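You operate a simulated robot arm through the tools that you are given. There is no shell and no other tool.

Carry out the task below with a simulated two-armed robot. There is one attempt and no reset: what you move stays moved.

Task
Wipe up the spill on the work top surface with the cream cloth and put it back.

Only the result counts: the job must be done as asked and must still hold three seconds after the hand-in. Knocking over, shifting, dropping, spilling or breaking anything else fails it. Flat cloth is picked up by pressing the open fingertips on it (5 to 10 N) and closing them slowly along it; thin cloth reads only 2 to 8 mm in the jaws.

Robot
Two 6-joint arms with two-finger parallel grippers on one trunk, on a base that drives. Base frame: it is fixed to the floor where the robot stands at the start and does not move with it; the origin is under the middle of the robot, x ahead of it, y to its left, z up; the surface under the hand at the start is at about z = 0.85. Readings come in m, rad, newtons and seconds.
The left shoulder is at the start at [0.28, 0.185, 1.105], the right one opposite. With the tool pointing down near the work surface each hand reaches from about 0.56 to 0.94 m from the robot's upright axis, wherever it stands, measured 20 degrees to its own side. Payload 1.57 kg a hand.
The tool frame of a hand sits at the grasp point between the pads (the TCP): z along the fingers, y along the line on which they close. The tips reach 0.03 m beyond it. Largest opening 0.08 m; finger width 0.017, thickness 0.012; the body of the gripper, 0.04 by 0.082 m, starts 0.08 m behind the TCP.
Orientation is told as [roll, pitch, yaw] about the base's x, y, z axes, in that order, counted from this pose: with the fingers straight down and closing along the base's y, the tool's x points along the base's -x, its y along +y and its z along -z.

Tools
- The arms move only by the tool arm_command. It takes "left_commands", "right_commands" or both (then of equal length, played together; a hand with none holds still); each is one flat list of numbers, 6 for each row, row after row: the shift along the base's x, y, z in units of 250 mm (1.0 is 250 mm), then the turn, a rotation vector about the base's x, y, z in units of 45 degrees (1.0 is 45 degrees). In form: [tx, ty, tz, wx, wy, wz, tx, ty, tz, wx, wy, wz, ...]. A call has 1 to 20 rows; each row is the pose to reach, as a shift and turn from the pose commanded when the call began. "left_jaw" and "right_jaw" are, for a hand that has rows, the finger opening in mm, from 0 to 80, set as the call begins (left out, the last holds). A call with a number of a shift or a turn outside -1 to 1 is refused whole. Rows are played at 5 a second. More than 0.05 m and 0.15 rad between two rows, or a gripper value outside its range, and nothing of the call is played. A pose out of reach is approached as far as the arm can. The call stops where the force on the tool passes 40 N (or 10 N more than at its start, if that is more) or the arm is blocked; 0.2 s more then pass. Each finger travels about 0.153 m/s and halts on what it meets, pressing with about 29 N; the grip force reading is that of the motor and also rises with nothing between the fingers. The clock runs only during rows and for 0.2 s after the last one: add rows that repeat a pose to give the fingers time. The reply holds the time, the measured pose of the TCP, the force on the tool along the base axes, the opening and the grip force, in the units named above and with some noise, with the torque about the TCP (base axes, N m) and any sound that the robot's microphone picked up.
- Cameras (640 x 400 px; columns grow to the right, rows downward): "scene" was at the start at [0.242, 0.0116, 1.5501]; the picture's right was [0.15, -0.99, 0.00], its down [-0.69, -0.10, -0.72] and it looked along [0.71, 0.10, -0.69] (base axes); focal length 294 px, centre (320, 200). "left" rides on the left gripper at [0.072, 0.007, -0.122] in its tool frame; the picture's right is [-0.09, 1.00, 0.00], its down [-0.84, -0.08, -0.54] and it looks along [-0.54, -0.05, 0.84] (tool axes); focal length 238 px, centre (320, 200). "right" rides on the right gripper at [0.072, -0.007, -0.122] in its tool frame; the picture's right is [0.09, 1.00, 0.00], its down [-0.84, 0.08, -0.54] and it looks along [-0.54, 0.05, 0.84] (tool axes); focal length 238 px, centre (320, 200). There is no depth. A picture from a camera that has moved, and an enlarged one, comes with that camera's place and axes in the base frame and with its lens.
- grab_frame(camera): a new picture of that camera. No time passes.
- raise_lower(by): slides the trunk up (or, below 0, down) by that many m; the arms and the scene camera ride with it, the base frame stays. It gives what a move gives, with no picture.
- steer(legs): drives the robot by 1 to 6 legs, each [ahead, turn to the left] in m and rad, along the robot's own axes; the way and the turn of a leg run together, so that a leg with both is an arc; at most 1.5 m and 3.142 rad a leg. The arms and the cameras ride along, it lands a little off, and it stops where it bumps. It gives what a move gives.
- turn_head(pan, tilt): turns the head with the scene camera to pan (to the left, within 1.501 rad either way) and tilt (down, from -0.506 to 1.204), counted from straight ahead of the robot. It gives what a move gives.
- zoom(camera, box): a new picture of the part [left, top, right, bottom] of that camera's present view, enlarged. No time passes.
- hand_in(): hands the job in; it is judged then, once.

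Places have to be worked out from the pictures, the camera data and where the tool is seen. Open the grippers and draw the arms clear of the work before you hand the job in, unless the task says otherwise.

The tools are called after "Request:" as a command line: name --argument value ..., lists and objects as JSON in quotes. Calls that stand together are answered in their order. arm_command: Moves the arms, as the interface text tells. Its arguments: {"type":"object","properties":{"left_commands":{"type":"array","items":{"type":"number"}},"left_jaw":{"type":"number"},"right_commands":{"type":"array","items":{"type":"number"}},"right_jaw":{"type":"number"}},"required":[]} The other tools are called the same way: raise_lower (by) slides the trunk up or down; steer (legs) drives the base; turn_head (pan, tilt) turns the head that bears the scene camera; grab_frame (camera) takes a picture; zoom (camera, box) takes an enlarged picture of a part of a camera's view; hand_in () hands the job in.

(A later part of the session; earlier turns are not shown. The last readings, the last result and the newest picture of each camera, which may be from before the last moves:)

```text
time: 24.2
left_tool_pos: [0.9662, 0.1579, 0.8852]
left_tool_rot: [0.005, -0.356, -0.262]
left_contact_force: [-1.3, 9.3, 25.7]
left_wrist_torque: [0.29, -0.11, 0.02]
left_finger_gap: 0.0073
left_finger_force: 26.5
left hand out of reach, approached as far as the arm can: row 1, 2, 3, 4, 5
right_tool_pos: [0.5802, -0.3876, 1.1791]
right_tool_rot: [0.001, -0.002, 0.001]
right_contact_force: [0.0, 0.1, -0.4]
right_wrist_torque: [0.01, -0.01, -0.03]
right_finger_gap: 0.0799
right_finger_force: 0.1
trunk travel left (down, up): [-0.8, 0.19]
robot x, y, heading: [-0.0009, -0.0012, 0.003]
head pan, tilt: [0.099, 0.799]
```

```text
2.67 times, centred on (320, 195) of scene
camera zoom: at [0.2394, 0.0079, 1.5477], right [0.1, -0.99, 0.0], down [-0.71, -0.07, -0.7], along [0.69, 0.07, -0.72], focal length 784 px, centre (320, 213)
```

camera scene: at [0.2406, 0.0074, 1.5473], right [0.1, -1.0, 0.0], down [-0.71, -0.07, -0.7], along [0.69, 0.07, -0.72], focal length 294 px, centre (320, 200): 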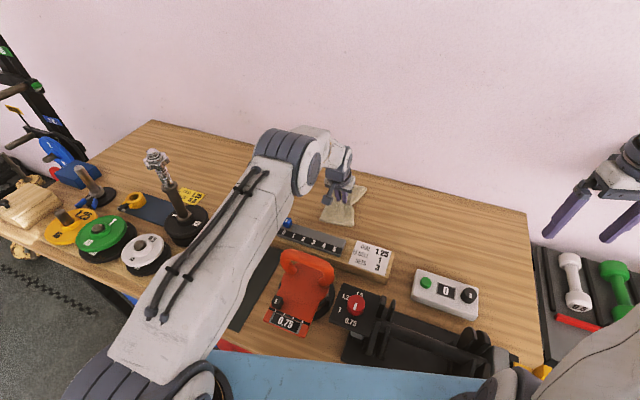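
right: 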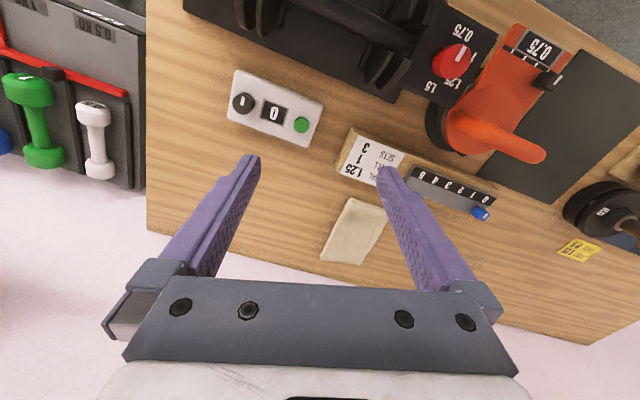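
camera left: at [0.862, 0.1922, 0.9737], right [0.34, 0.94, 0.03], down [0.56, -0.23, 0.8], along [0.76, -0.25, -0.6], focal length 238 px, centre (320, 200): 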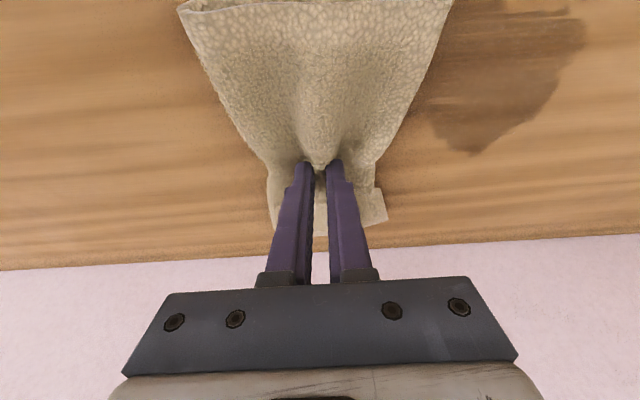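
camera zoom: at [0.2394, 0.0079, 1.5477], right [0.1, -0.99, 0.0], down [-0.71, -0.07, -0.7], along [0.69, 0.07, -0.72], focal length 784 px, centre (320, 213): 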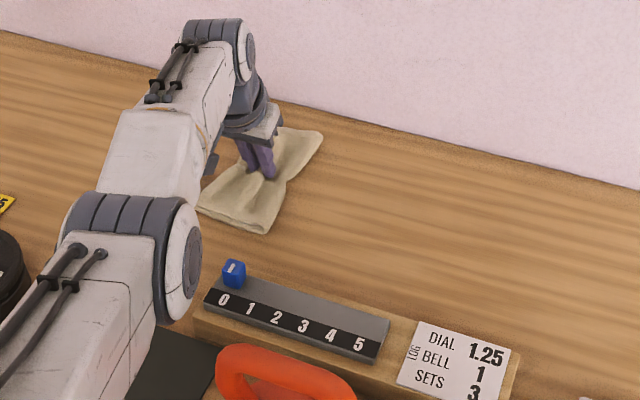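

The press went up to 26 N and the arm seems to have straightened at its limit, and the spill looks darker from here. Before moving I look at the arm and the spill more closely.

Request:
grab_frame --camera "scene"

Request:
zoom --camera "left" --box '[380, 0, 640, 163]'

Request:
grab_frame --camera "right"

```text
taken
camera scene: at [0.2394, 0.0079, 1.5477], right [0.1, -0.99, 0.0], down [-0.71, -0.07, -0.7], along [0.69, 0.07, -0.72], focal length 294 px, centre (320, 200)
```

scene: 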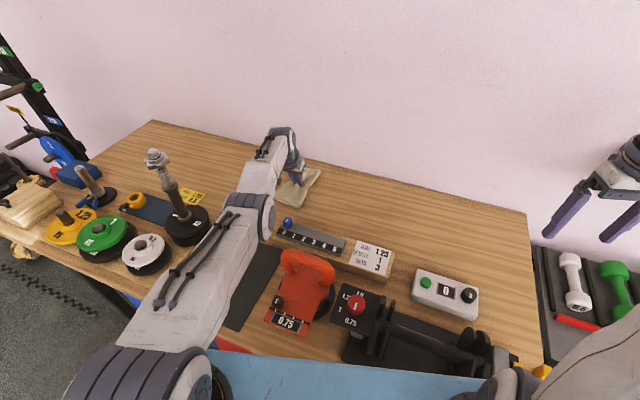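

```text
2.45 times, centred on (510, 82) of left
camera zoom: at [0.862, 0.1922, 0.9737], right [0.34, 0.94, 0.03], down [0.56, -0.23, 0.8], along [0.76, -0.25, -0.6], focal length 585 px, centre (-146, 491)
```

zoom: 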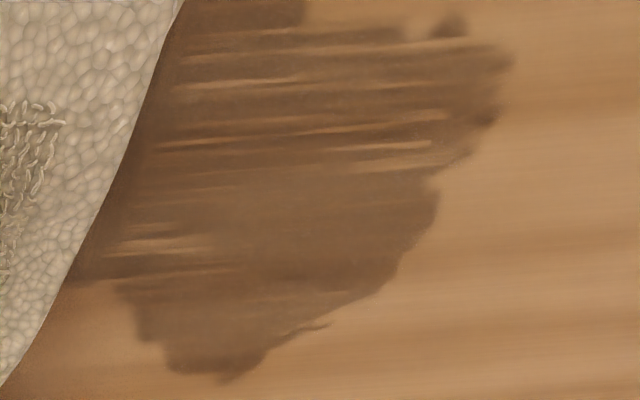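

```text
taken
camera right: at [0.5067, -0.3931, 1.3009], right [-0.09, 1.0, 0.0], down [0.84, 0.08, 0.54], along [0.54, 0.05, -0.84], focal length 238 px, centre (320, 200)
```

right: 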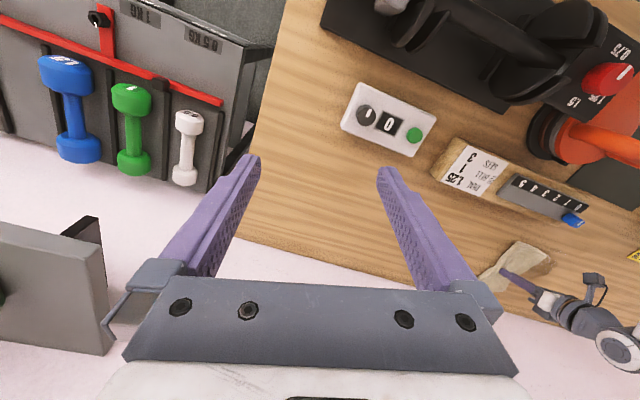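

The first strokes left streaks, so wiping works but needs more passes. I ease the press and add 0.25 rad more outward tilt so the wrist is nearer and the arm is away from its straight limit.

Request:
arm_command --left_commands '[0, 0, 0.02, 0, 0, 0, 0, 0, 0.02, -0.0412, -0.1537, 0, 0, 0, 0.02, -0.0824, -0.3075, 0, 0, 0, 0.02, -0.0824, -0.3075, 0]'

Request:
grab_frame --camera "scene"

Request:
grab_frame --camera "left"

```text
time: 25.2
left_tool_pos: [1.0085, 0.1562, 0.8833]
left_tool_rot: [0.002, -0.611, -0.264]
left_contact_force: [-11.1, -4.6, 30.2]
left_wrist_torque: [-0.23, 0.15, -0.07]
left_finger_gap: 0.0075
left_finger_force: 27.2
left hand out of reach, approached as far as the arm can: row 2, 3, 4
right_tool_pos: [0.5776, -0.3886, 1.1785]
right_tool_rot: [-0.001, -0.001, -0.001]
right_contact_force: [0.3, 0.1, 0.1]
right_wrist_torque: [0.02, 0.01, 0.01]
right_finger_gap: 0.0802
right_finger_force: 0.0
trunk travel left (down, up): [-0.8, 0.19]
robot x, y, heading: [-0.0001, -0.0017, -0.001]
head pan, tilt: [0.099, 0.799]
```

```text
taken
camera scene: at [0.2384, 0.007, 1.5479], right [0.1, -1.0, 0.0], down [-0.71, -0.07, -0.7], along [0.69, 0.07, -0.72], focal length 294 px, centre (320, 200)
```

scene: 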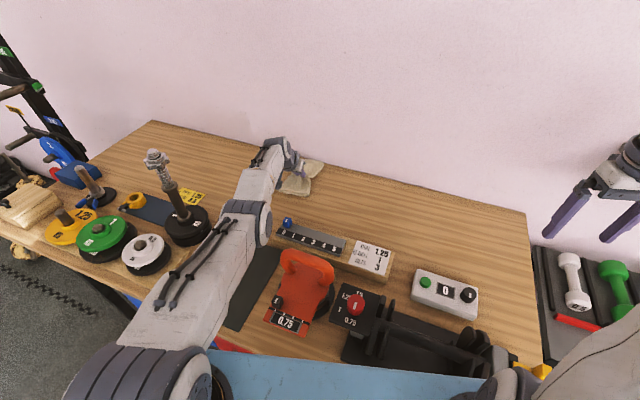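

```text
taken
camera left: at [0.8862, 0.1962, 0.941], right [0.33, 0.94, 0.05], down [0.34, -0.17, 0.92], along [0.88, -0.29, -0.38], focal length 238 px, centre (320, 200)
```

left: 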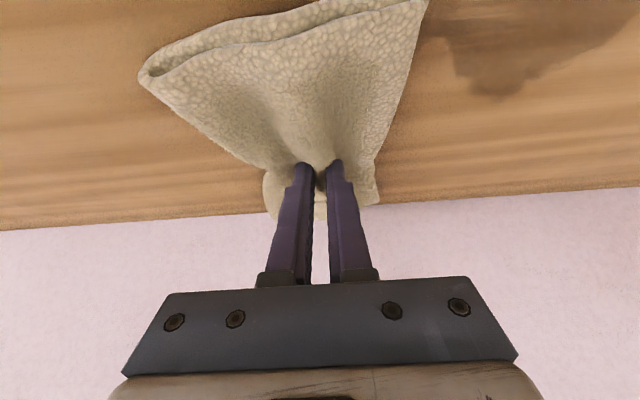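

The arm is stuck near its straight (singular) pose: the extra tilt pushed the TCP out to x = 1.01 with 30 N of press. I lift the hand and command it back inwards to let the elbow bend again.

Request:
arm_command --left_commands '[0, 0, 0.06, -0.0, -0.0, 0, -0.05, 0, 0.14, 0, 0, 0, -0.1, 0, 0.2, 0, 0, 0, -0.15, 0, 0.26, 0, 0, 0]'

Request:
grab_frame --camera "scene"

Request:
grab_frame --camera "left"

```text
time: 26.2
left_tool_pos: [0.9704, 0.1577, 0.9403]
left_tool_rot: [0.003, -0.602, -0.263]
left_contact_force: [-1.4, 0.2, -3.2]
left_wrist_torque: [-0.01, -0.32, 0.0]
left_finger_gap: 0.0072
left_finger_force: 26.3
left hand out of reach, approached as far as the arm can: row 1, 2, 3
right_tool_pos: [0.5799, -0.3878, 1.1785]
right_tool_rot: [-0.002, 0.0, 0.0]
right_contact_force: [-0.3, 0.2, 0.3]
right_wrist_torque: [0.01, 0.0, -0.02]
right_finger_gap: 0.0799
right_finger_force: 0.0
trunk travel left (down, up): [-0.8, 0.19]
robot x, y, heading: [0.002, -0.0037, 0.006]
head pan, tilt: [0.099, 0.799]
```

```text
taken
camera scene: at [0.241, 0.0078, 1.5468], right [0.1, -1.0, 0.0], down [-0.71, -0.07, -0.7], along [0.69, 0.07, -0.72], focal length 294 px, centre (320, 200)
```

scene: 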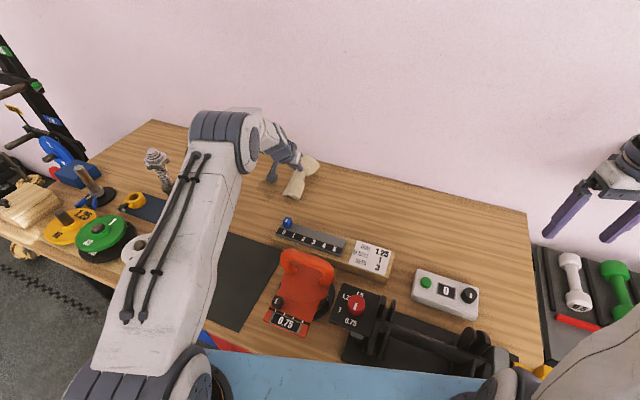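

```text
taken
camera left: at [0.8483, 0.1974, 0.9996], right [0.33, 0.94, 0.05], down [0.35, -0.17, 0.92], along [0.88, -0.29, -0.39], focal length 238 px, centre (320, 200)
```

left: 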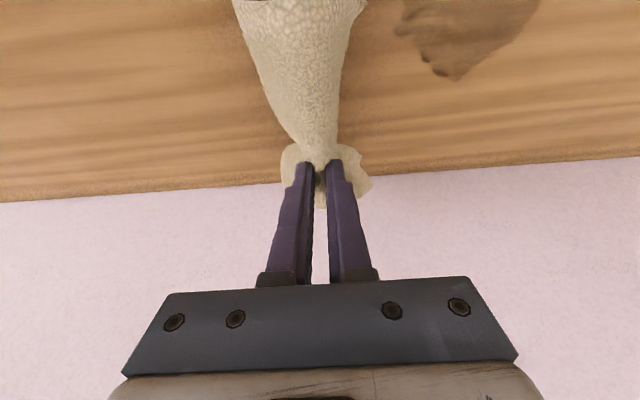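

The elbow has swung back up. I let it settle for a moment and read the pose.

Request:
arm_command --left_commands '[0, 0, 0, 0, 0, 0, 0, 0, 0, 0, 0, 0]'

Request:
grab_frame --camera "left"

Request:
zoom --camera "scene" --box '[200, 100, 440, 250]'

```text
time: 26.8
left_tool_pos: [0.9694, 0.1571, 0.9421]
left_tool_rot: [0.001, -0.6, -0.262]
left_contact_force: [-0.3, -0.5, 0.0]
left_wrist_torque: [0.01, -0.04, 0.01]
left_finger_gap: 0.0071
left_finger_force: 26.8
right_tool_pos: [0.5794, -0.3887, 1.1769]
right_tool_rot: [0.0, 0.0, -0.001]
right_contact_force: [-0.5, 0.0, 1.2]
right_wrist_torque: [0.03, 0.01, 0.0]
right_finger_gap: 0.0799
right_finger_force: 0.0
trunk travel left (down, up): [-0.8, 0.19]
robot x, y, heading: [0.0005, 0.0006, -0.0]
head pan, tilt: [0.099, 0.799]
```

```text
taken
camera left: at [0.8476, 0.1974, 1.0008], right [0.33, 0.94, 0.05], down [0.35, -0.17, 0.92], along [0.88, -0.29, -0.39], focal length 238 px, centre (320, 200)
```

left: 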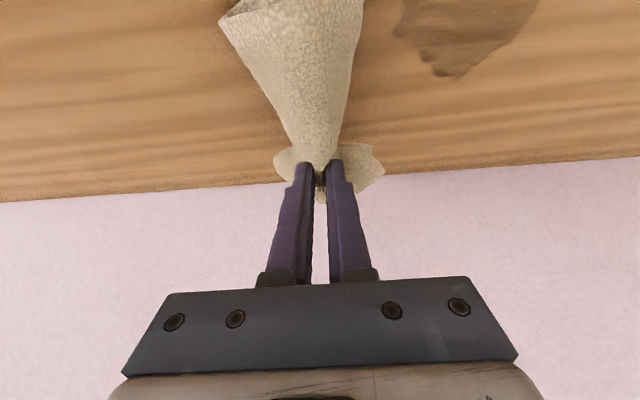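

```text
2.67 times, centred on (320, 175) of scene
camera zoom: at [0.241, 0.0076, 1.5473], right [0.1, -0.99, 0.0], down [-0.71, -0.07, -0.7], along [0.69, 0.07, -0.72], focal length 784 px, centre (320, 267)
```

zoom: 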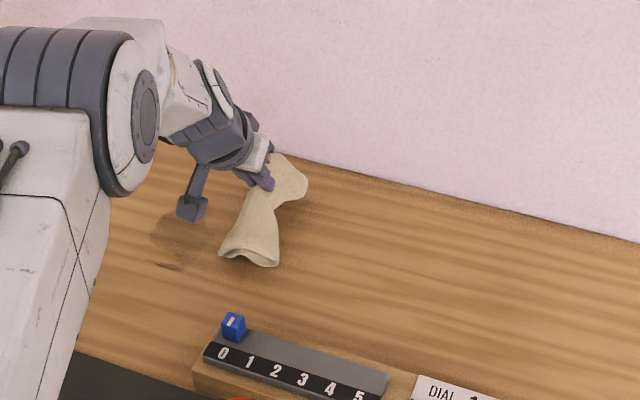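

The cloth is held firmly and hangs from the jaws; the pose is back under control at 0.6 rad tilt. I now set it down just right of the spill and press lightly.

Request:
arm_command --left_commands '[-0.05, 0.03, -0.06, 0, 0, 0, -0.1, 0.06, -0.12, 0, 0, 0, -0.1, 0.09, -0.18, 0, 0, 0, -0.1, 0.12, -0.22, 0, 0, 0, -0.1, 0.12, -0.22, 0, 0, 0]'

Request:
grab_frame --camera "left"

Request:
zoom --camera "scene" --box '[200, 100, 440, 250]'

```text
time: 28.0
left_tool_pos: [0.9447, 0.1872, 0.8891]
left_tool_rot: [0.002, -0.603, -0.263]
left_contact_force: [-0.4, -4.8, 11.1]
left_wrist_torque: [-0.17, -0.12, -0.06]
left_finger_gap: 0.0072
left_finger_force: 26.5
right_tool_pos: [0.5779, -0.3876, 1.1781]
right_tool_rot: [0.001, 0.0, 0.001]
right_contact_force: [-0.3, 0.1, -0.1]
right_wrist_torque: [0.01, -0.01, -0.03]
right_finger_gap: 0.0803
right_finger_force: 0.0
trunk travel left (down, up): [-0.8, 0.19]
robot x, y, heading: [0.0025, -0.0018, 0.002]
head pan, tilt: [0.099, 0.799]
```

```text
taken
camera left: at [0.823, 0.2261, 0.9474], right [0.33, 0.94, 0.05], down [0.35, -0.17, 0.92], along [0.88, -0.29, -0.39], focal length 238 px, centre (320, 200)
```

left: 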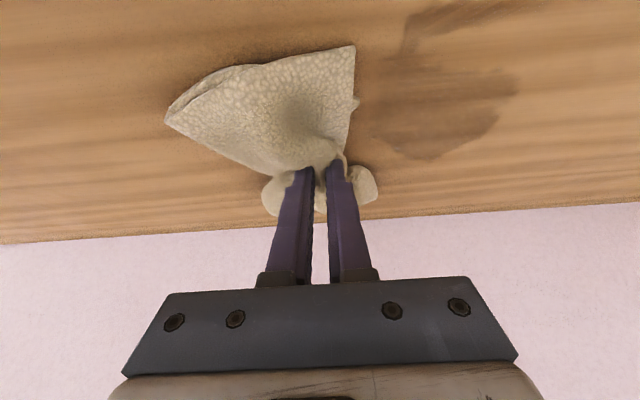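

```text
2.67 times, centred on (320, 175) of scene
camera zoom: at [0.2402, 0.0071, 1.5476], right [0.1, -1.0, 0.0], down [-0.71, -0.07, -0.7], along [0.69, 0.07, -0.72], focal length 784 px, centre (320, 267)
```

zoom: 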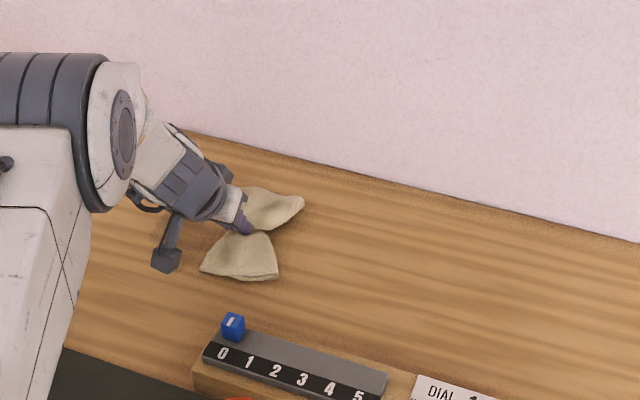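

Pressed at 11 N beside the spill, which now reaches from x ≈ 0.89 to 1.00. I stroke left across it and back, watching the reach.

Request:
arm_command --left_commands '[0, 0.12, 0, 0, 0, 0, 0, 0.24, 0, 0, 0, 0, 0, 0.36, 0, 0, 0, 0, 0, 0.48, 0, 0, 0, 0]'

Request:
grab_frame --camera "left"

Request:
zoom --camera "scene" --box '[200, 100, 440, 250]'

```text
time: 29.0
left_tool_pos: [0.9428, 0.3082, 0.8881]
left_tool_rot: [0.002, -0.602, -0.265]
left_contact_force: [1.4, -4.5, 16.4]
left_wrist_torque: [-0.22, -0.15, -0.05]
left_finger_gap: 0.0071
left_finger_force: 26.8
right_tool_pos: [0.5786, -0.3885, 1.1784]
right_tool_rot: [0.0, 0.0, 0.0]
right_contact_force: [-0.6, -0.4, 0.6]
right_wrist_torque: [0.02, 0.04, -0.01]
right_finger_gap: 0.0798
right_finger_force: 0.1
trunk travel left (down, up): [-0.8, 0.19]
robot x, y, heading: [-0.0019, 0.0032, 0.002]
head pan, tilt: [0.099, 0.799]
```

```text
taken
camera left: at [0.821, 0.3472, 0.9469], right [0.33, 0.94, 0.05], down [0.35, -0.18, 0.92], along [0.88, -0.29, -0.39], focal length 238 px, centre (320, 200)
```

left: 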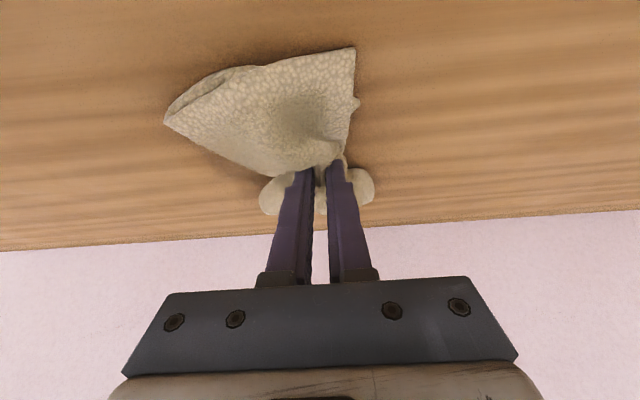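

```text
2.67 times, centred on (320, 175) of scene
camera zoom: at [0.24, 0.0068, 1.5475], right [0.1, -1.0, 0.0], down [-0.71, -0.07, -0.7], along [0.69, 0.07, -0.72], focal length 784 px, centre (320, 267)
```

zoom: 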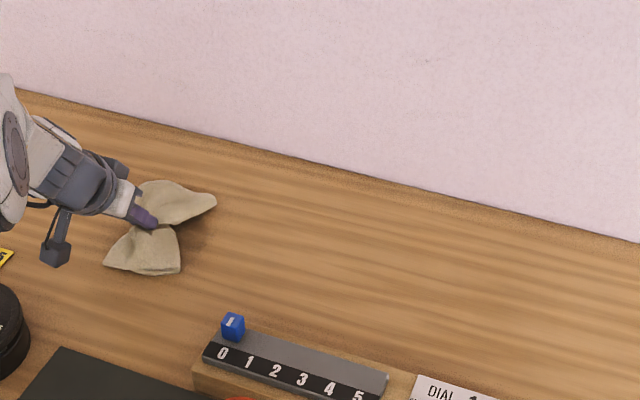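

That stroke went cleanly and the wood behind the cloth looks clear. I stroke back to the right to see the whole spot.

Request:
arm_command --left_commands '[0, 0.06, 0.002, 0, 0, 0, 0, -0.06, 0.002, 0, 0, 0, 0, -0.18, 0.002, 0, 0, 0, 0, -0.3, 0.002, 0, 0, 0, 0, -0.42, 0.002, 0, 0, 0, 0, -0.54, 0.002, 0, 0, 0]'

Request:
grab_frame --camera "left"

Request:
zoom --camera "scene" --box '[200, 100, 440, 250]'

```text
time: 30.4
left_tool_pos: [0.9427, 0.1735, 0.8877]
left_tool_rot: [0.0, -0.6, -0.261]
left_contact_force: [-0.3, 5.7, 14.8]
left_wrist_torque: [0.09, -0.15, 0.05]
left_finger_gap: 0.0073
left_finger_force: 26.6
right_tool_pos: [0.5787, -0.388, 1.1781]
right_tool_rot: [0.0, 0.0, 0.0]
right_contact_force: [0.0, 0.9, 0.5]
right_wrist_torque: [-0.04, 0.0, -0.02]
right_finger_gap: 0.0798
right_finger_force: 0.1
trunk travel left (down, up): [-0.8, 0.19]
robot x, y, heading: [-0.0013, -0.0023, 0.003]
head pan, tilt: [0.099, 0.799]
```

```text
taken
camera left: at [0.821, 0.2122, 0.9464], right [0.33, 0.94, 0.05], down [0.35, -0.17, 0.92], along [0.88, -0.29, -0.39], focal length 238 px, centre (320, 200)
```

left: 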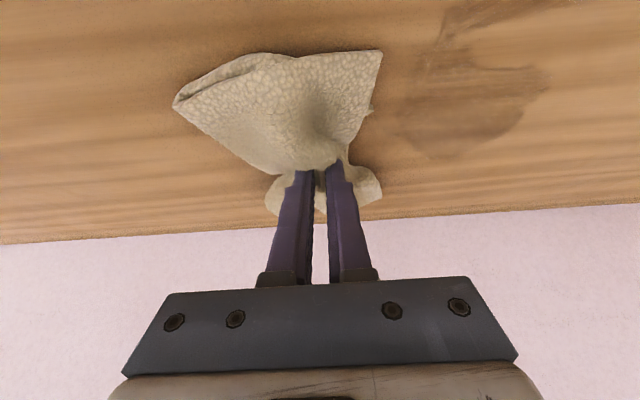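

```text
2.67 times, centred on (320, 175) of scene
camera zoom: at [0.2401, 0.0078, 1.5475], right [0.1, -0.99, 0.0], down [-0.71, -0.07, -0.7], along [0.69, 0.07, -0.72], focal length 784 px, centre (320, 267)
```

zoom: 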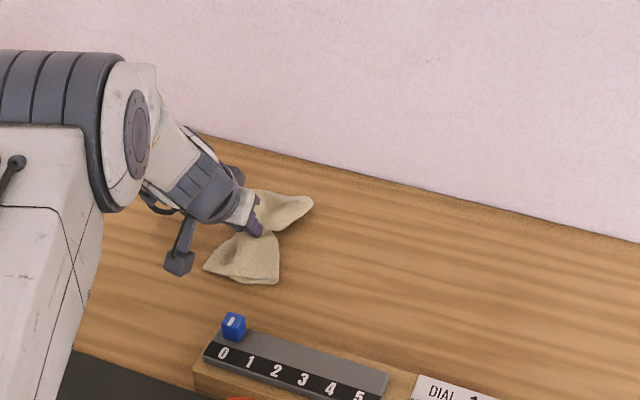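

The spill is clearly fading. I make four more full strokes with the path shifted in x so that the whole 0.89–1.01 span gets rubbed.

Request:
arm_command --left_commands '[-0.08, 0.1, 0, 0, 0, 0, -0.08, 0.24, 0, 0, 0, 0, -0.08, 0.38, 0, 0, 0, 0, -0.08, 0.51, 0, 0, 0, 0, -0.08, 0.62, 0, 0, 0, 0, -0.04, 0.5, 0, 0, 0, 0, -0.04, 0.36, 0, 0, 0, 0, -0.04, 0.22, 0, 0, 0, 0, -0.04, 0.1, 0, 0, 0, 0, 0, 0, 0, 0, 0, 0, 0.06, 0.12, 0, 0, 0, 0, 0.06, 0.25, 0, 0, 0, 0, 0.06, 0.38, 0, 0, 0, 0, 0.06, 0.5, 0, 0, 0, 0, 0.06, 0.6, 0, 0, 0, 0, 0.1, 0.48, 0, 0, 0, 0, 0.1, 0.36, 0, 0, 0, 0, 0.1, 0.24, 0, 0, 0, 0, 0.1, 0.12, 0, 0, 0, 0, 0.08, 0, 0, 0, 0, 0]'

Request:
grab_frame --camera "left"

Request:
zoom --camera "scene" --box '[200, 100, 440, 250]'

```text
time: 34.6
left_tool_pos: [0.9636, 0.1728, 0.8875]
left_tool_rot: [0.0, -0.6, -0.261]
left_contact_force: [-0.4, 0.5, 4.3]
left_wrist_torque: [0.04, -0.03, 0.01]
left_finger_gap: 0.0072
left_finger_force: 26.8
right_tool_pos: [0.5778, -0.3878, 1.1782]
right_tool_rot: [0.001, 0.001, -0.001]
right_contact_force: [-0.5, -0.4, -0.6]
right_wrist_torque: [0.0, -0.01, 0.01]
right_finger_gap: 0.0801
right_finger_force: 0.1
trunk travel left (down, up): [-0.8, 0.19]
robot x, y, heading: [-0.0041, 0.0002, -0.001]
head pan, tilt: [0.099, 0.799]
```

```text
taken
camera left: at [0.8423, 0.2128, 0.9465], right [0.33, 0.94, 0.05], down [0.35, -0.17, 0.92], along [0.88, -0.29, -0.39], focal length 238 px, centre (320, 200)
```

left: 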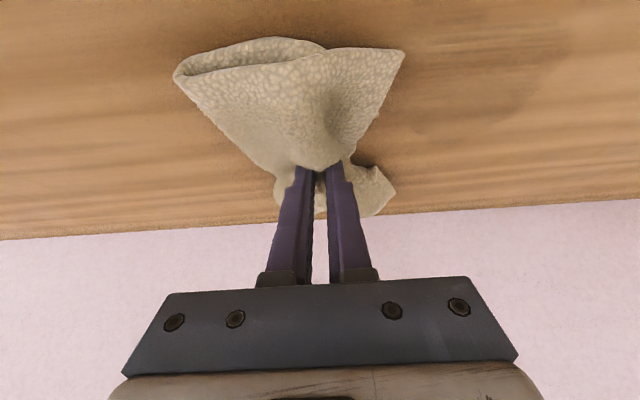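

```text
2.67 times, centred on (320, 175) of scene
camera zoom: at [0.2407, 0.0077, 1.5473], right [0.1, -1.0, 0.0], down [-0.71, -0.07, -0.7], along [0.69, 0.07, -0.72], focal length 784 px, centre (320, 267)
```

zoom: 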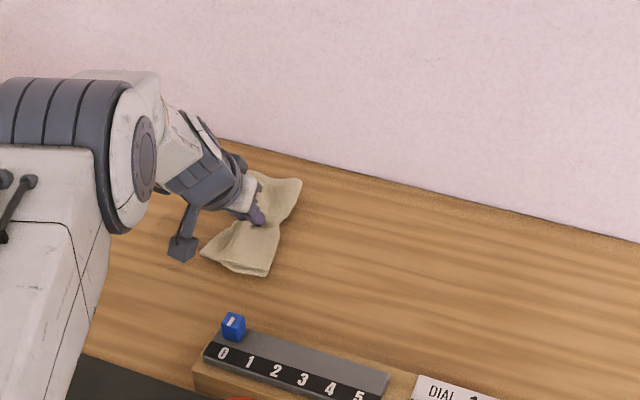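

Much fainter now. I zoom in on the spot to see what remains.

Request:
zoom --camera "left" --box '[380, 0, 640, 163]'

```text
2.45 times, centred on (510, 82) of left
camera zoom: at [0.8423, 0.2128, 0.9465], right [0.33, 0.94, 0.05], down [0.35, -0.17, 0.92], along [0.88, -0.29, -0.39], focal length 585 px, centre (-146, 491)
```

zoom: 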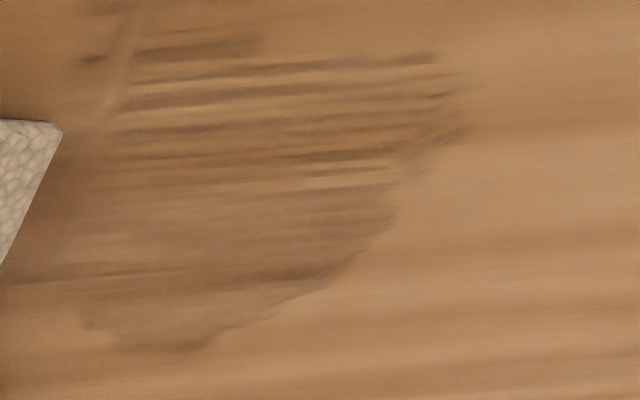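

Thin streaks remain. I run four more strokes with slightly more press, shifting progressively towards the near side.

Request:
arm_command --left_commands '[0.02, 0.1, -0.004, 0, 0, 0, 0.03, 0.24, -0.004, 0, 0, 0, 0.03, 0.38, -0.004, 0, 0, 0, 0.03, 0.5, -0.004, 0, 0, 0, 0.0, 0.6, -0.004, 0, 0, 0, -0.06, 0.48, -0.004, 0, 0, 0, -0.06, 0.36, -0.004, 0, 0, 0, -0.06, 0.22, -0.004, 0, 0, 0, -0.06, 0.1, -0.004, 0, 0, 0, -0.1, 0, -0.004, 0, 0, 0, -0.13, 0.12, -0.004, 0, 0, 0, -0.13, 0.25, -0.004, 0, 0, 0, -0.13, 0.38, -0.004, 0, 0, 0, -0.13, 0.5, -0.004, 0, 0, 0, -0.15, 0.62, -0.004, 0, 0, 0, -0.2, 0.48, -0.004, 0, 0, 0, -0.2, 0.36, -0.004, 0, 0, 0, -0.2, 0.24, -0.004, 0, 0, 0, -0.2, 0.12, -0.004, 0, 0, 0, -0.18, 0, -0.004, 0, 0, 0]'

Request:
grab_frame --camera "left"

Request:
zoom --camera "left" --box '[380, 0, 640, 163]'

Request:
zoom --camera "scene" --box '[200, 100, 440, 250]'

```text
time: 38.8
left_tool_pos: [0.9188, 0.173, 0.8869]
left_tool_rot: [-0.002, -0.601, -0.259]
left_contact_force: [-1.4, 0.5, 4.8]
left_wrist_torque: [-0.02, -0.06, -0.04]
left_finger_gap: 0.0071
left_finger_force: 26.6
right_tool_pos: [0.5783, -0.3886, 1.1773]
right_tool_rot: [-0.001, 0.001, 0.001]
right_contact_force: [0.0, 0.5, 0.0]
right_wrist_torque: [0.02, -0.02, 0.01]
right_finger_gap: 0.08
right_finger_force: 0.0
trunk travel left (down, up): [-0.8, 0.19]
robot x, y, heading: [-0.0006, 0.0001, -0.0]
head pan, tilt: [0.099, 0.799]
```

```text
taken
camera left: at [0.7972, 0.2122, 0.9462], right [0.33, 0.94, 0.05], down [0.35, -0.17, 0.92], along [0.88, -0.29, -0.39], focal length 238 px, centre (320, 200)
```

left: 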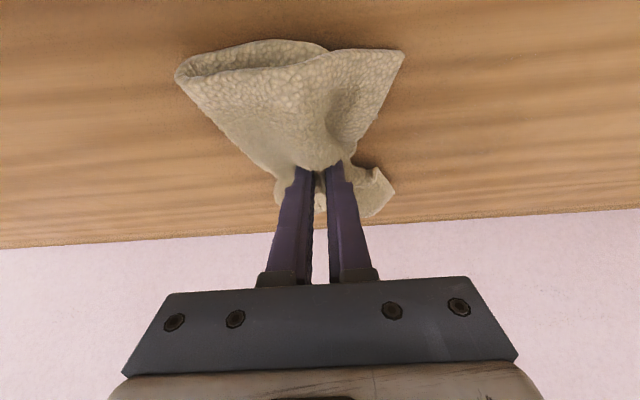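

```text
2.45 times, centred on (510, 82) of left
camera zoom: at [0.7972, 0.2122, 0.9462], right [0.33, 0.94, 0.05], down [0.35, -0.17, 0.92], along [0.88, -0.29, -0.39], focal length 585 px, centre (-146, 491)
```

zoom: 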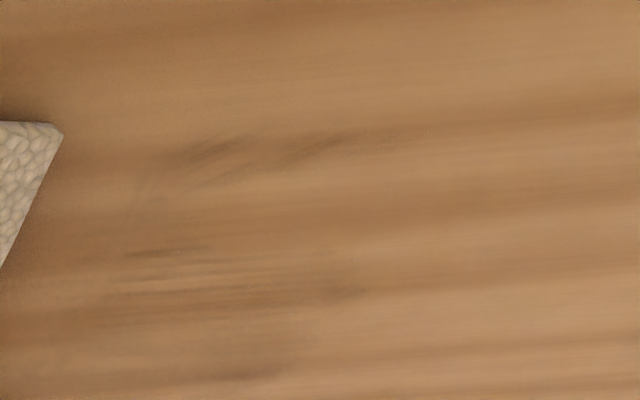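

```text
2.67 times, centred on (320, 175) of scene
camera zoom: at [0.2405, 0.0077, 1.5474], right [0.1, -0.99, 0.0], down [-0.71, -0.07, -0.7], along [0.69, 0.07, -0.72], focal length 784 px, centre (320, 267)
```

zoom: 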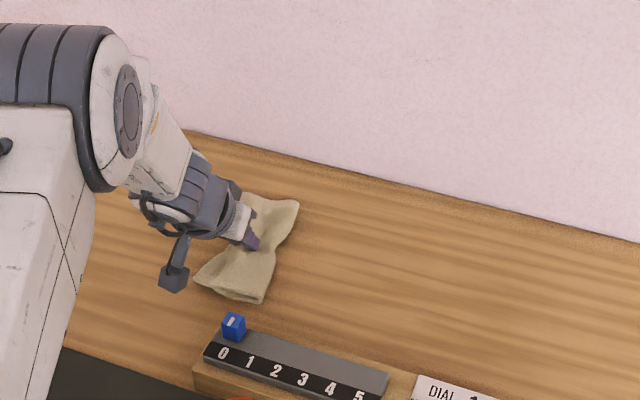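

Almost clean; only faint traces remain near x ≈ 0.90, 0.95 and 0.98. Four more strokes, pressing 1 mm deeper, from near to far.

Request:
arm_command --left_commands '[-0.03, 0.1, -0.004, 0, 0, 0, -0.04, 0.24, -0.004, 0, 0, 0, -0.04, 0.38, -0.004, 0, 0, 0, -0.04, 0.5, -0.004, 0, 0, 0, -0.02, 0.6, -0.004, 0, 0, 0, 0.04, 0.48, -0.004, 0, 0, 0, 0.04, 0.36, -0.004, 0, 0, 0, 0.04, 0.22, -0.004, 0, 0, 0, 0.04, 0.1, -0.004, 0, 0, 0, 0.07, 0, -0.004, 0, 0, 0, 0.12, 0.12, -0.004, 0, 0, 0, 0.12, 0.25, -0.004, 0, 0, 0, 0.12, 0.38, -0.004, 0, 0, 0, 0.12, 0.5, -0.004, 0, 0, 0, 0.15, 0.6, -0.004, 0, 0, 0, 0.2, 0.48, -0.004, 0, 0, 0, 0.2, 0.36, -0.004, 0, 0, 0, 0.2, 0.24, -0.004, 0, 0, 0, 0.2, 0.12, -0.004, 0, 0, 0, 0.18, 0, -0.004, 0, 0, 0]'

Request:
grab_frame --camera "left"

Request:
zoom --camera "left" --box '[380, 0, 640, 163]'

Request:
zoom --camera "scene" --box '[200, 100, 440, 250]'

```text
time: 43.0
left_tool_pos: [0.9644, 0.1733, 0.886]
left_tool_rot: [0.0, -0.603, -0.26]
left_contact_force: [0.1, 3.0, 9.6]
left_wrist_torque: [0.05, -0.12, 0.03]
left_finger_gap: 0.0072
left_finger_force: 26.6
right_tool_pos: [0.579, -0.3871, 1.1783]
right_tool_rot: [0.001, 0.0, -0.001]
right_contact_force: [0.2, 0.9, -0.6]
right_wrist_torque: [-0.02, 0.03, 0.01]
right_finger_gap: 0.0799
right_finger_force: 0.1
trunk travel left (down, up): [-0.8, 0.19]
robot x, y, heading: [-0.0025, 0.001, 0.0]
head pan, tilt: [0.099, 0.799]
```

```text
taken
camera left: at [0.8428, 0.2123, 0.9452], right [0.33, 0.94, 0.05], down [0.35, -0.17, 0.92], along [0.88, -0.29, -0.39], focal length 238 px, centre (320, 200)
```

left: 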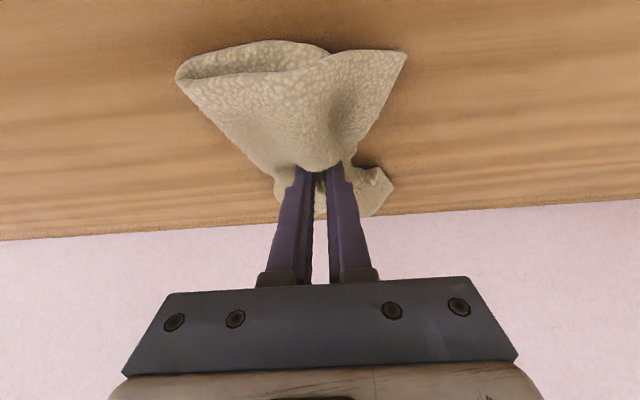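

```text
2.45 times, centred on (510, 82) of left
camera zoom: at [0.8428, 0.2123, 0.9452], right [0.33, 0.94, 0.05], down [0.35, -0.17, 0.92], along [0.88, -0.29, -0.39], focal length 585 px, centre (-146, 491)
```

zoom: 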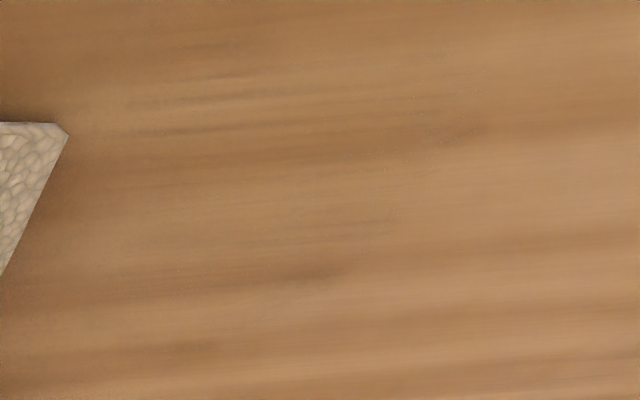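

```text
2.67 times, centred on (320, 175) of scene
camera zoom: at [0.2404, 0.0078, 1.5474], right [0.1, -0.99, 0.0], down [-0.71, -0.07, -0.7], along [0.69, 0.07, -0.72], focal length 784 px, centre (320, 267)
```

zoom: 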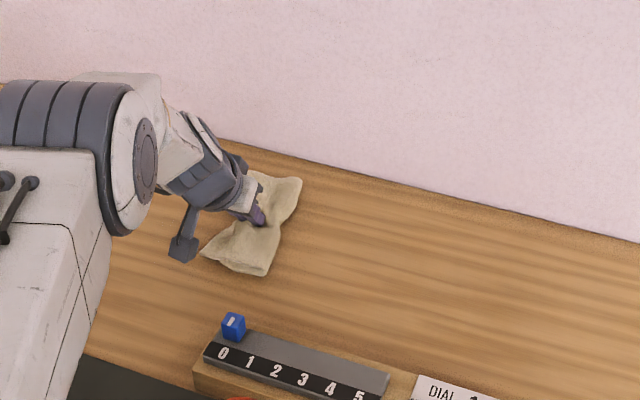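

Only the faintest traces remain, if any. I do another four strokes for certainty, from far to near.

Request:
arm_command --left_commands '[0.02, 0.1, -0.002, 0, 0, 0, 0.05, 0.24, -0.002, 0, 0, 0, 0.05, 0.38, -0.002, 0, 0, 0, 0.05, 0.5, -0.002, 0, 0, 0, 0.02, 0.6, -0.002, 0, 0, 0, -0.03, 0.48, -0.002, 0, 0, 0, -0.03, 0.36, -0.002, 0, 0, 0, -0.03, 0.22, -0.002, 0, 0, 0, -0.03, 0.1, -0.002, 0, 0, 0, -0.06, 0, -0.002, 0, 0, 0, -0.1, 0.12, -0.002, 0, 0, 0, -0.1, 0.25, -0.002, 0, 0, 0, -0.1, 0.38, -0.002, 0, 0, 0, -0.1, 0.5, -0.002, 0, 0, 0, -0.13, 0.62, -0.002, 0, 0, 0, -0.18, 0.48, -0.002, 0, 0, 0, -0.18, 0.36, -0.002, 0, 0, 0, -0.18, 0.24, -0.002, 0, 0, 0, -0.18, 0.12, -0.002, 0, 0, 0, -0.16, 0, -0.002, 0, 0, 0]'

Request:
grab_frame --camera "left"

Request:
zoom --camera "left" --box '[380, 0, 640, 163]'

Request:
zoom --camera "scene" --box '[200, 100, 440, 250]'

```text
time: 47.2
left_tool_pos: [0.9242, 0.1737, 0.8857]
left_tool_rot: [-0.002, -0.601, -0.259]
left_contact_force: [-0.7, 6.9, 17.6]
left_wrist_torque: [0.08, -0.14, 0.07]
left_finger_gap: 0.0073
left_finger_force: 26.3
right_tool_pos: [0.5778, -0.3874, 1.1777]
right_tool_rot: [0.0, 0.0, 0.0]
right_contact_force: [1.3, -0.4, 0.4]
right_wrist_torque: [0.02, -0.01, -0.01]
right_finger_gap: 0.08
right_finger_force: 0.0
trunk travel left (down, up): [-0.8, 0.19]
robot x, y, heading: [0.0035, 0.0037, -0.0]
head pan, tilt: [0.099, 0.799]
```

```text
taken
camera left: at [0.8013, 0.213, 0.9445], right [0.33, 0.94, 0.05], down [0.35, -0.17, 0.92], along [0.88, -0.29, -0.39], focal length 238 px, centre (320, 200)
```

left: 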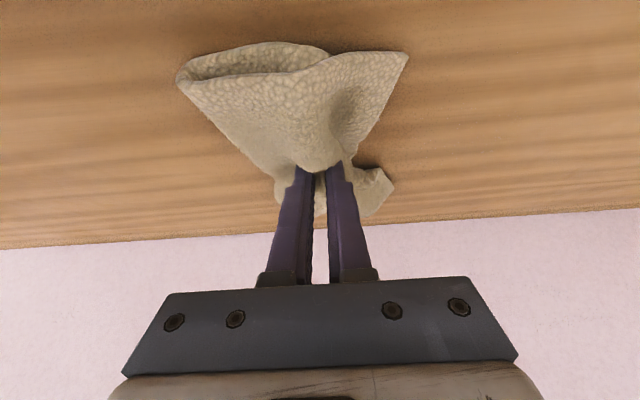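

```text
2.45 times, centred on (510, 82) of left
camera zoom: at [0.8013, 0.213, 0.9445], right [0.33, 0.94, 0.05], down [0.35, -0.17, 0.92], along [0.88, -0.29, -0.39], focal length 585 px, centre (-146, 491)
```

zoom: 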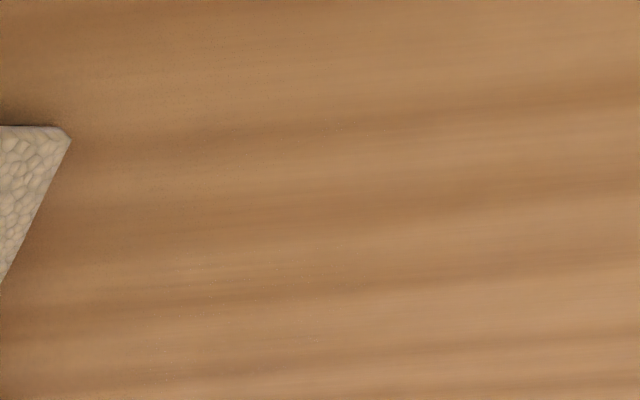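

```text
2.67 times, centred on (320, 175) of scene
camera zoom: at [0.2397, 0.0079, 1.5476], right [0.1, -0.99, 0.0], down [-0.71, -0.07, -0.7], along [0.69, 0.07, -0.72], focal length 784 px, centre (320, 267)
```

zoom: 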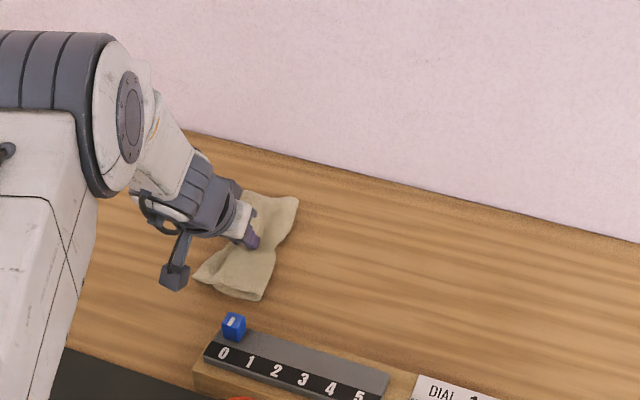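

The spot now looks clean. I do one last pair of strokes over the far part, then look at the whole area again.

Request:
arm_command --left_commands '[0.08, 0.08, 0.002, 0, 0, 0, 0.18, 0.16, 0.002, 0, 0, 0, 0.22, 0.26, 0.002, 0, 0, 0, 0.22, 0.38, 0.002, 0, 0, 0, 0.22, 0.5, 0.002, 0, 0, 0, 0.16, 0.6, 0.002, 0, 0, 0, 0.1, 0.48, 0.002, 0, 0, 0, 0.1, 0.36, 0.002, 0, 0, 0, 0.1, 0.22, 0.002, 0, 0, 0, 0.06, 0.1, 0.002, 0, 0, 0, 0.02, 0.2, 0.002, 0, 0, 0, 0.02, 0.34, 0.002, 0, 0, 0, 0.02, 0.48, 0.002, 0, 0, 0, 0.0, 0.6, 0.002, 0, 0, 0, 0.05, 0.46, 0.002, 0, 0, 0, 0.05, 0.32, 0.002, 0, 0, 0, 0.05, 0.18, 0.002, 0, 0, 0, 0.03, 0.02, 0.002, 0, 0, 0, 0.0, -0.1, 0.004, 0, 0, 0]'

Request:
grab_frame --camera "left"

Request:
grab_frame --camera "scene"

Request:
zoom --camera "left" --box '[380, 0, 640, 163]'

```text
time: 51.2
left_tool_pos: [0.9248, 0.1484, 0.8867]
left_tool_rot: [0.001, -0.601, -0.262]
left_contact_force: [1.2, 3.6, 12.4]
left_wrist_torque: [0.03, -0.16, 0.07]
left_finger_gap: 0.0073
left_finger_force: 26.5
right_tool_pos: [0.5789, -0.3877, 1.178]
right_tool_rot: [0.001, 0.001, -0.002]
right_contact_force: [0.1, 0.4, 0.2]
right_wrist_torque: [-0.04, 0.0, 0.0]
right_finger_gap: 0.08
right_finger_force: 0.0
trunk travel left (down, up): [-0.8, 0.19]
robot x, y, heading: [0.002, -0.0011, 0.003]
head pan, tilt: [0.099, 0.799]
```

```text
taken
camera left: at [0.8023, 0.1874, 0.9449], right [0.33, 0.94, 0.05], down [0.35, -0.17, 0.92], along [0.88, -0.29, -0.39], focal length 238 px, centre (320, 200)
```

left: 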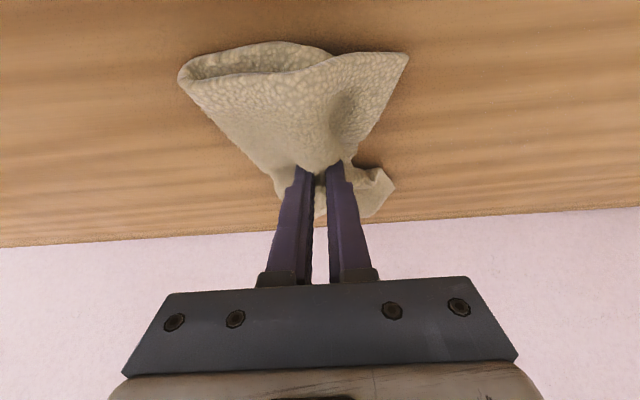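

```text
taken
camera scene: at [0.2403, 0.0078, 1.5474], right [0.1, -0.99, 0.0], down [-0.71, -0.07, -0.7], along [0.69, 0.07, -0.72], focal length 294 px, centre (320, 200)
```

scene: 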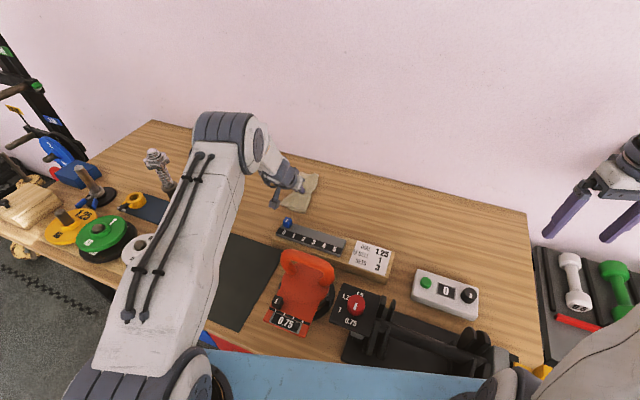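

```text
2.45 times, centred on (510, 82) of left
camera zoom: at [0.8023, 0.1874, 0.9449], right [0.33, 0.94, 0.05], down [0.35, -0.17, 0.92], along [0.88, -0.29, -0.39], focal length 585 px, centre (-146, 491)
```

zoom: 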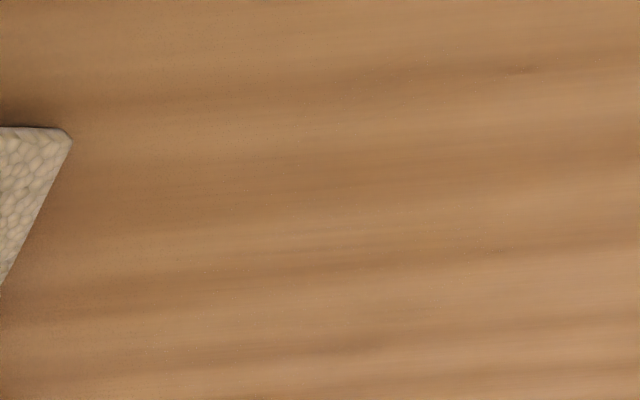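

The area is clean. Now I ease the press slightly and slide the cloth back parallel to the table edge towards its original place, ending a few centimetres nearer so I can drag it outward to straighten the near flap.

Request:
arm_command --left_commands '[0, 0, 0.006, 0, 0, 0, -0.04, -0.12, 0.006, 0, 0, 0, -0.08, -0.25, 0.006, 0, 0, 0, -0.12, -0.38, 0.006, 0, 0, 0, -0.17, -0.51, 0.006, 0, 0, 0, -0.22, -0.64, 0.006, 0, 0, 0, -0.27, -0.76, 0.006, 0, 0, 0, -0.32, -0.84, 0.006, 0, 0, 0, -0.37, -0.85, 0.006, 0, 0, 0]'

Request:
grab_frame --camera "left"

Request:
grab_frame --camera "scene"

Request:
zoom --camera "scene" --box '[240, 130, 440, 255]'

```text
time: 53.2
left_tool_pos: [0.8833, 0.028, 0.8868]
left_tool_rot: [-0.014, -0.587, -0.263]
left_contact_force: [3.8, 0.0, 9.3]
left_wrist_torque: [-0.04, -0.23, -0.02]
left_finger_gap: 0.0073
left_finger_force: 26.4
left hand out of reach, approached as far as the arm can: row 5, 6, 7, 8, 9
right_tool_pos: [0.5783, -0.3894, 1.1787]
right_tool_rot: [0.001, 0.0, 0.0]
right_contact_force: [0.2, -0.6, -0.8]
right_wrist_torque: [0.01, -0.04, -0.01]
right_finger_gap: 0.0799
right_finger_force: 0.2
trunk travel left (down, up): [-0.8, 0.19]
robot x, y, heading: [-0.0045, -0.0017, -0.001]
head pan, tilt: [0.099, 0.799]
```

```text
taken
camera left: at [0.7623, 0.069, 0.947], right [0.34, 0.94, 0.04], down [0.36, -0.17, 0.92], along [0.87, -0.29, -0.4], focal length 238 px, centre (320, 200)
```

left: 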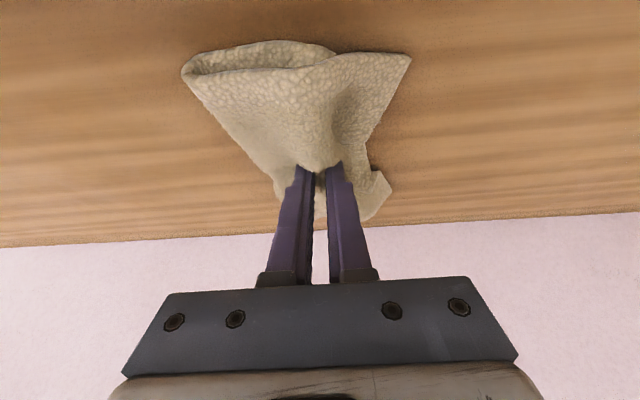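

```text
taken
camera scene: at [0.2406, 0.0075, 1.5474], right [0.1, -1.0, 0.0], down [-0.71, -0.07, -0.7], along [0.69, 0.07, -0.72], focal length 294 px, centre (320, 200)
```

scene: 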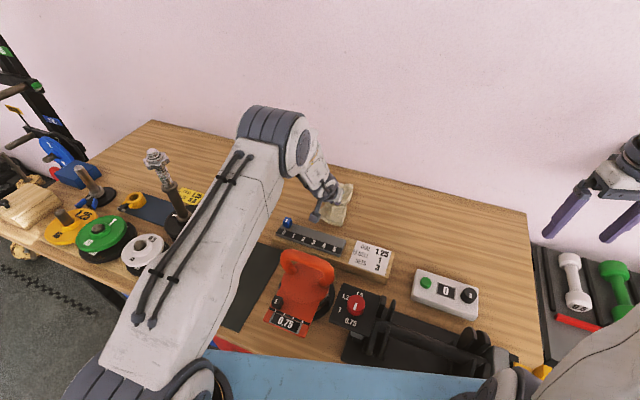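

```text
3.20 times, centred on (340, 192) of scene
camera zoom: at [0.2406, 0.0075, 1.5474], right [0.1, -1.0, 0.0], down [-0.71, -0.07, -0.7], along [0.69, 0.07, -0.72], focal length 941 px, centre (256, 224)
```

zoom: 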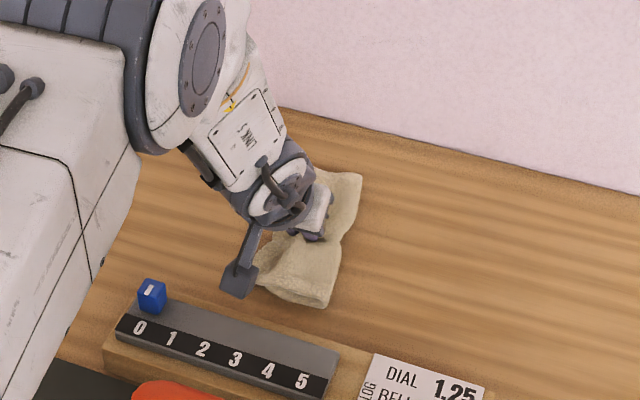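

At this nearer position the 0.6 rad tilt hits a wrist limit, so I go back to 0.35 rad tilt (which worked here before), raising slightly to keep the press light.

Request:
arm_command --left_commands '[0, 0, 0.008, 0.0, 0.0, 0, 0, 0, 0.012, 0.039, 0.146, 0, 0, 0, 0.012, 0.078, 0.292, 0, 0, 0, 0.012, 0.078, 0.292, 0]'

Request:
grab_frame --camera "left"

Request:
zoom --camera "scene" --box '[240, 130, 440, 255]'

```text
time: 54.2
left_tool_pos: [0.8829, 0.0288, 0.888]
left_tool_rot: [-0.006, -0.597, -0.261]
left_contact_force: [-1.0, -2.2, 1.7]
left_wrist_torque: [-0.03, -0.04, -0.06]
left_finger_gap: 0.0072
left_finger_force: 26.4
left hand out of reach, approached as far as the arm can: row 2, 3, 4
right_tool_pos: [0.5795, -0.388, 1.1773]
right_tool_rot: [0.0, 0.0, 0.0]
right_contact_force: [0.4, -0.4, 0.9]
right_wrist_torque: [0.0, -0.02, -0.02]
right_finger_gap: 0.0799
right_finger_force: 0.1
trunk travel left (down, up): [-0.8, 0.19]
robot x, y, heading: [0.002, 0.0018, 0.001]
head pan, tilt: [0.099, 0.799]
```

```text
taken
camera left: at [0.7613, 0.0693, 0.9472], right [0.34, 0.94, 0.05], down [0.36, -0.17, 0.92], along [0.87, -0.29, -0.39], focal length 238 px, centre (320, 200)
```

left: 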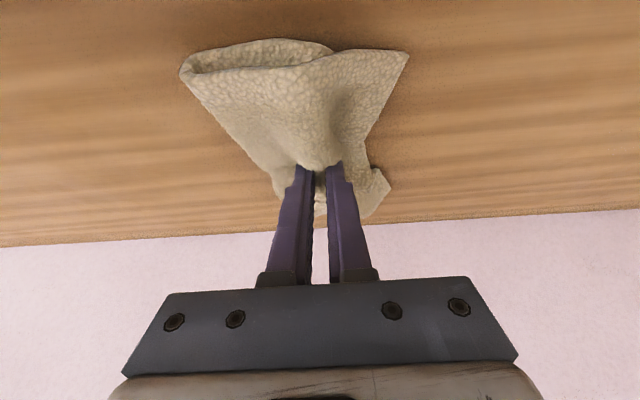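

```text
3.20 times, centred on (340, 192) of scene
camera zoom: at [0.2407, 0.0075, 1.5473], right [0.1, -1.0, 0.0], down [-0.71, -0.07, -0.7], along [0.69, 0.07, -0.72], focal length 941 px, centre (256, 224)
```

zoom: 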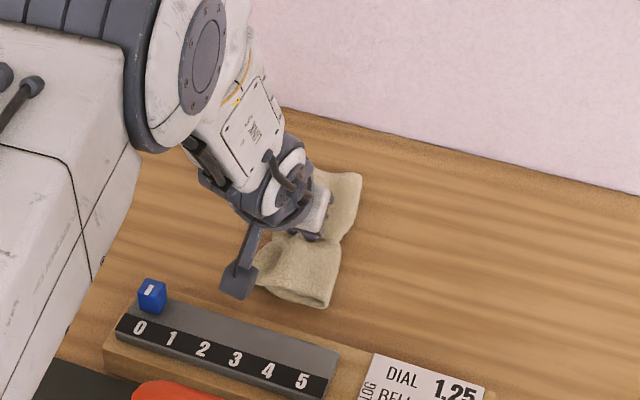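

Changing tilt here fails: the tool axis seems lined up with the forearm (a wrist singularity). I slide back the way I came, to where the arm is stretched more, and reduce the tilt there.

Request:
arm_command --left_commands '[0.05, 0.14, 0, 0, 0, 0, 0.1, 0.28, 0, 0, 0, 0, 0.15, 0.42, 0, 0, 0, 0, 0.19, 0.54, 0, 0, 0, 0, 0.19, 0.54, 0, 0, 0, 0]'

```text
time: 55.4
left_tool_pos: [0.9317, 0.1634, 0.8898]
left_tool_rot: [-0.006, -0.596, -0.263]
left_contact_force: [-1.2, -1.1, 2.0]
left_wrist_torque: [-0.09, -0.03, 0.05]
left_finger_gap: 0.0071
left_finger_force: 26.6
right_tool_pos: [0.5796, -0.3873, 1.179]
right_tool_rot: [-0.001, 0.0, 0.0]
right_contact_force: [0.0, -0.1, 0.3]
right_wrist_torque: [-0.03, 0.0, -0.01]
right_finger_gap: 0.08
right_finger_force: 0.0
trunk travel left (down, up): [-0.8, 0.19]
robot x, y, heading: [0.0006, 0.0018, 0.001]
head pan, tilt: [0.099, 0.799]
```

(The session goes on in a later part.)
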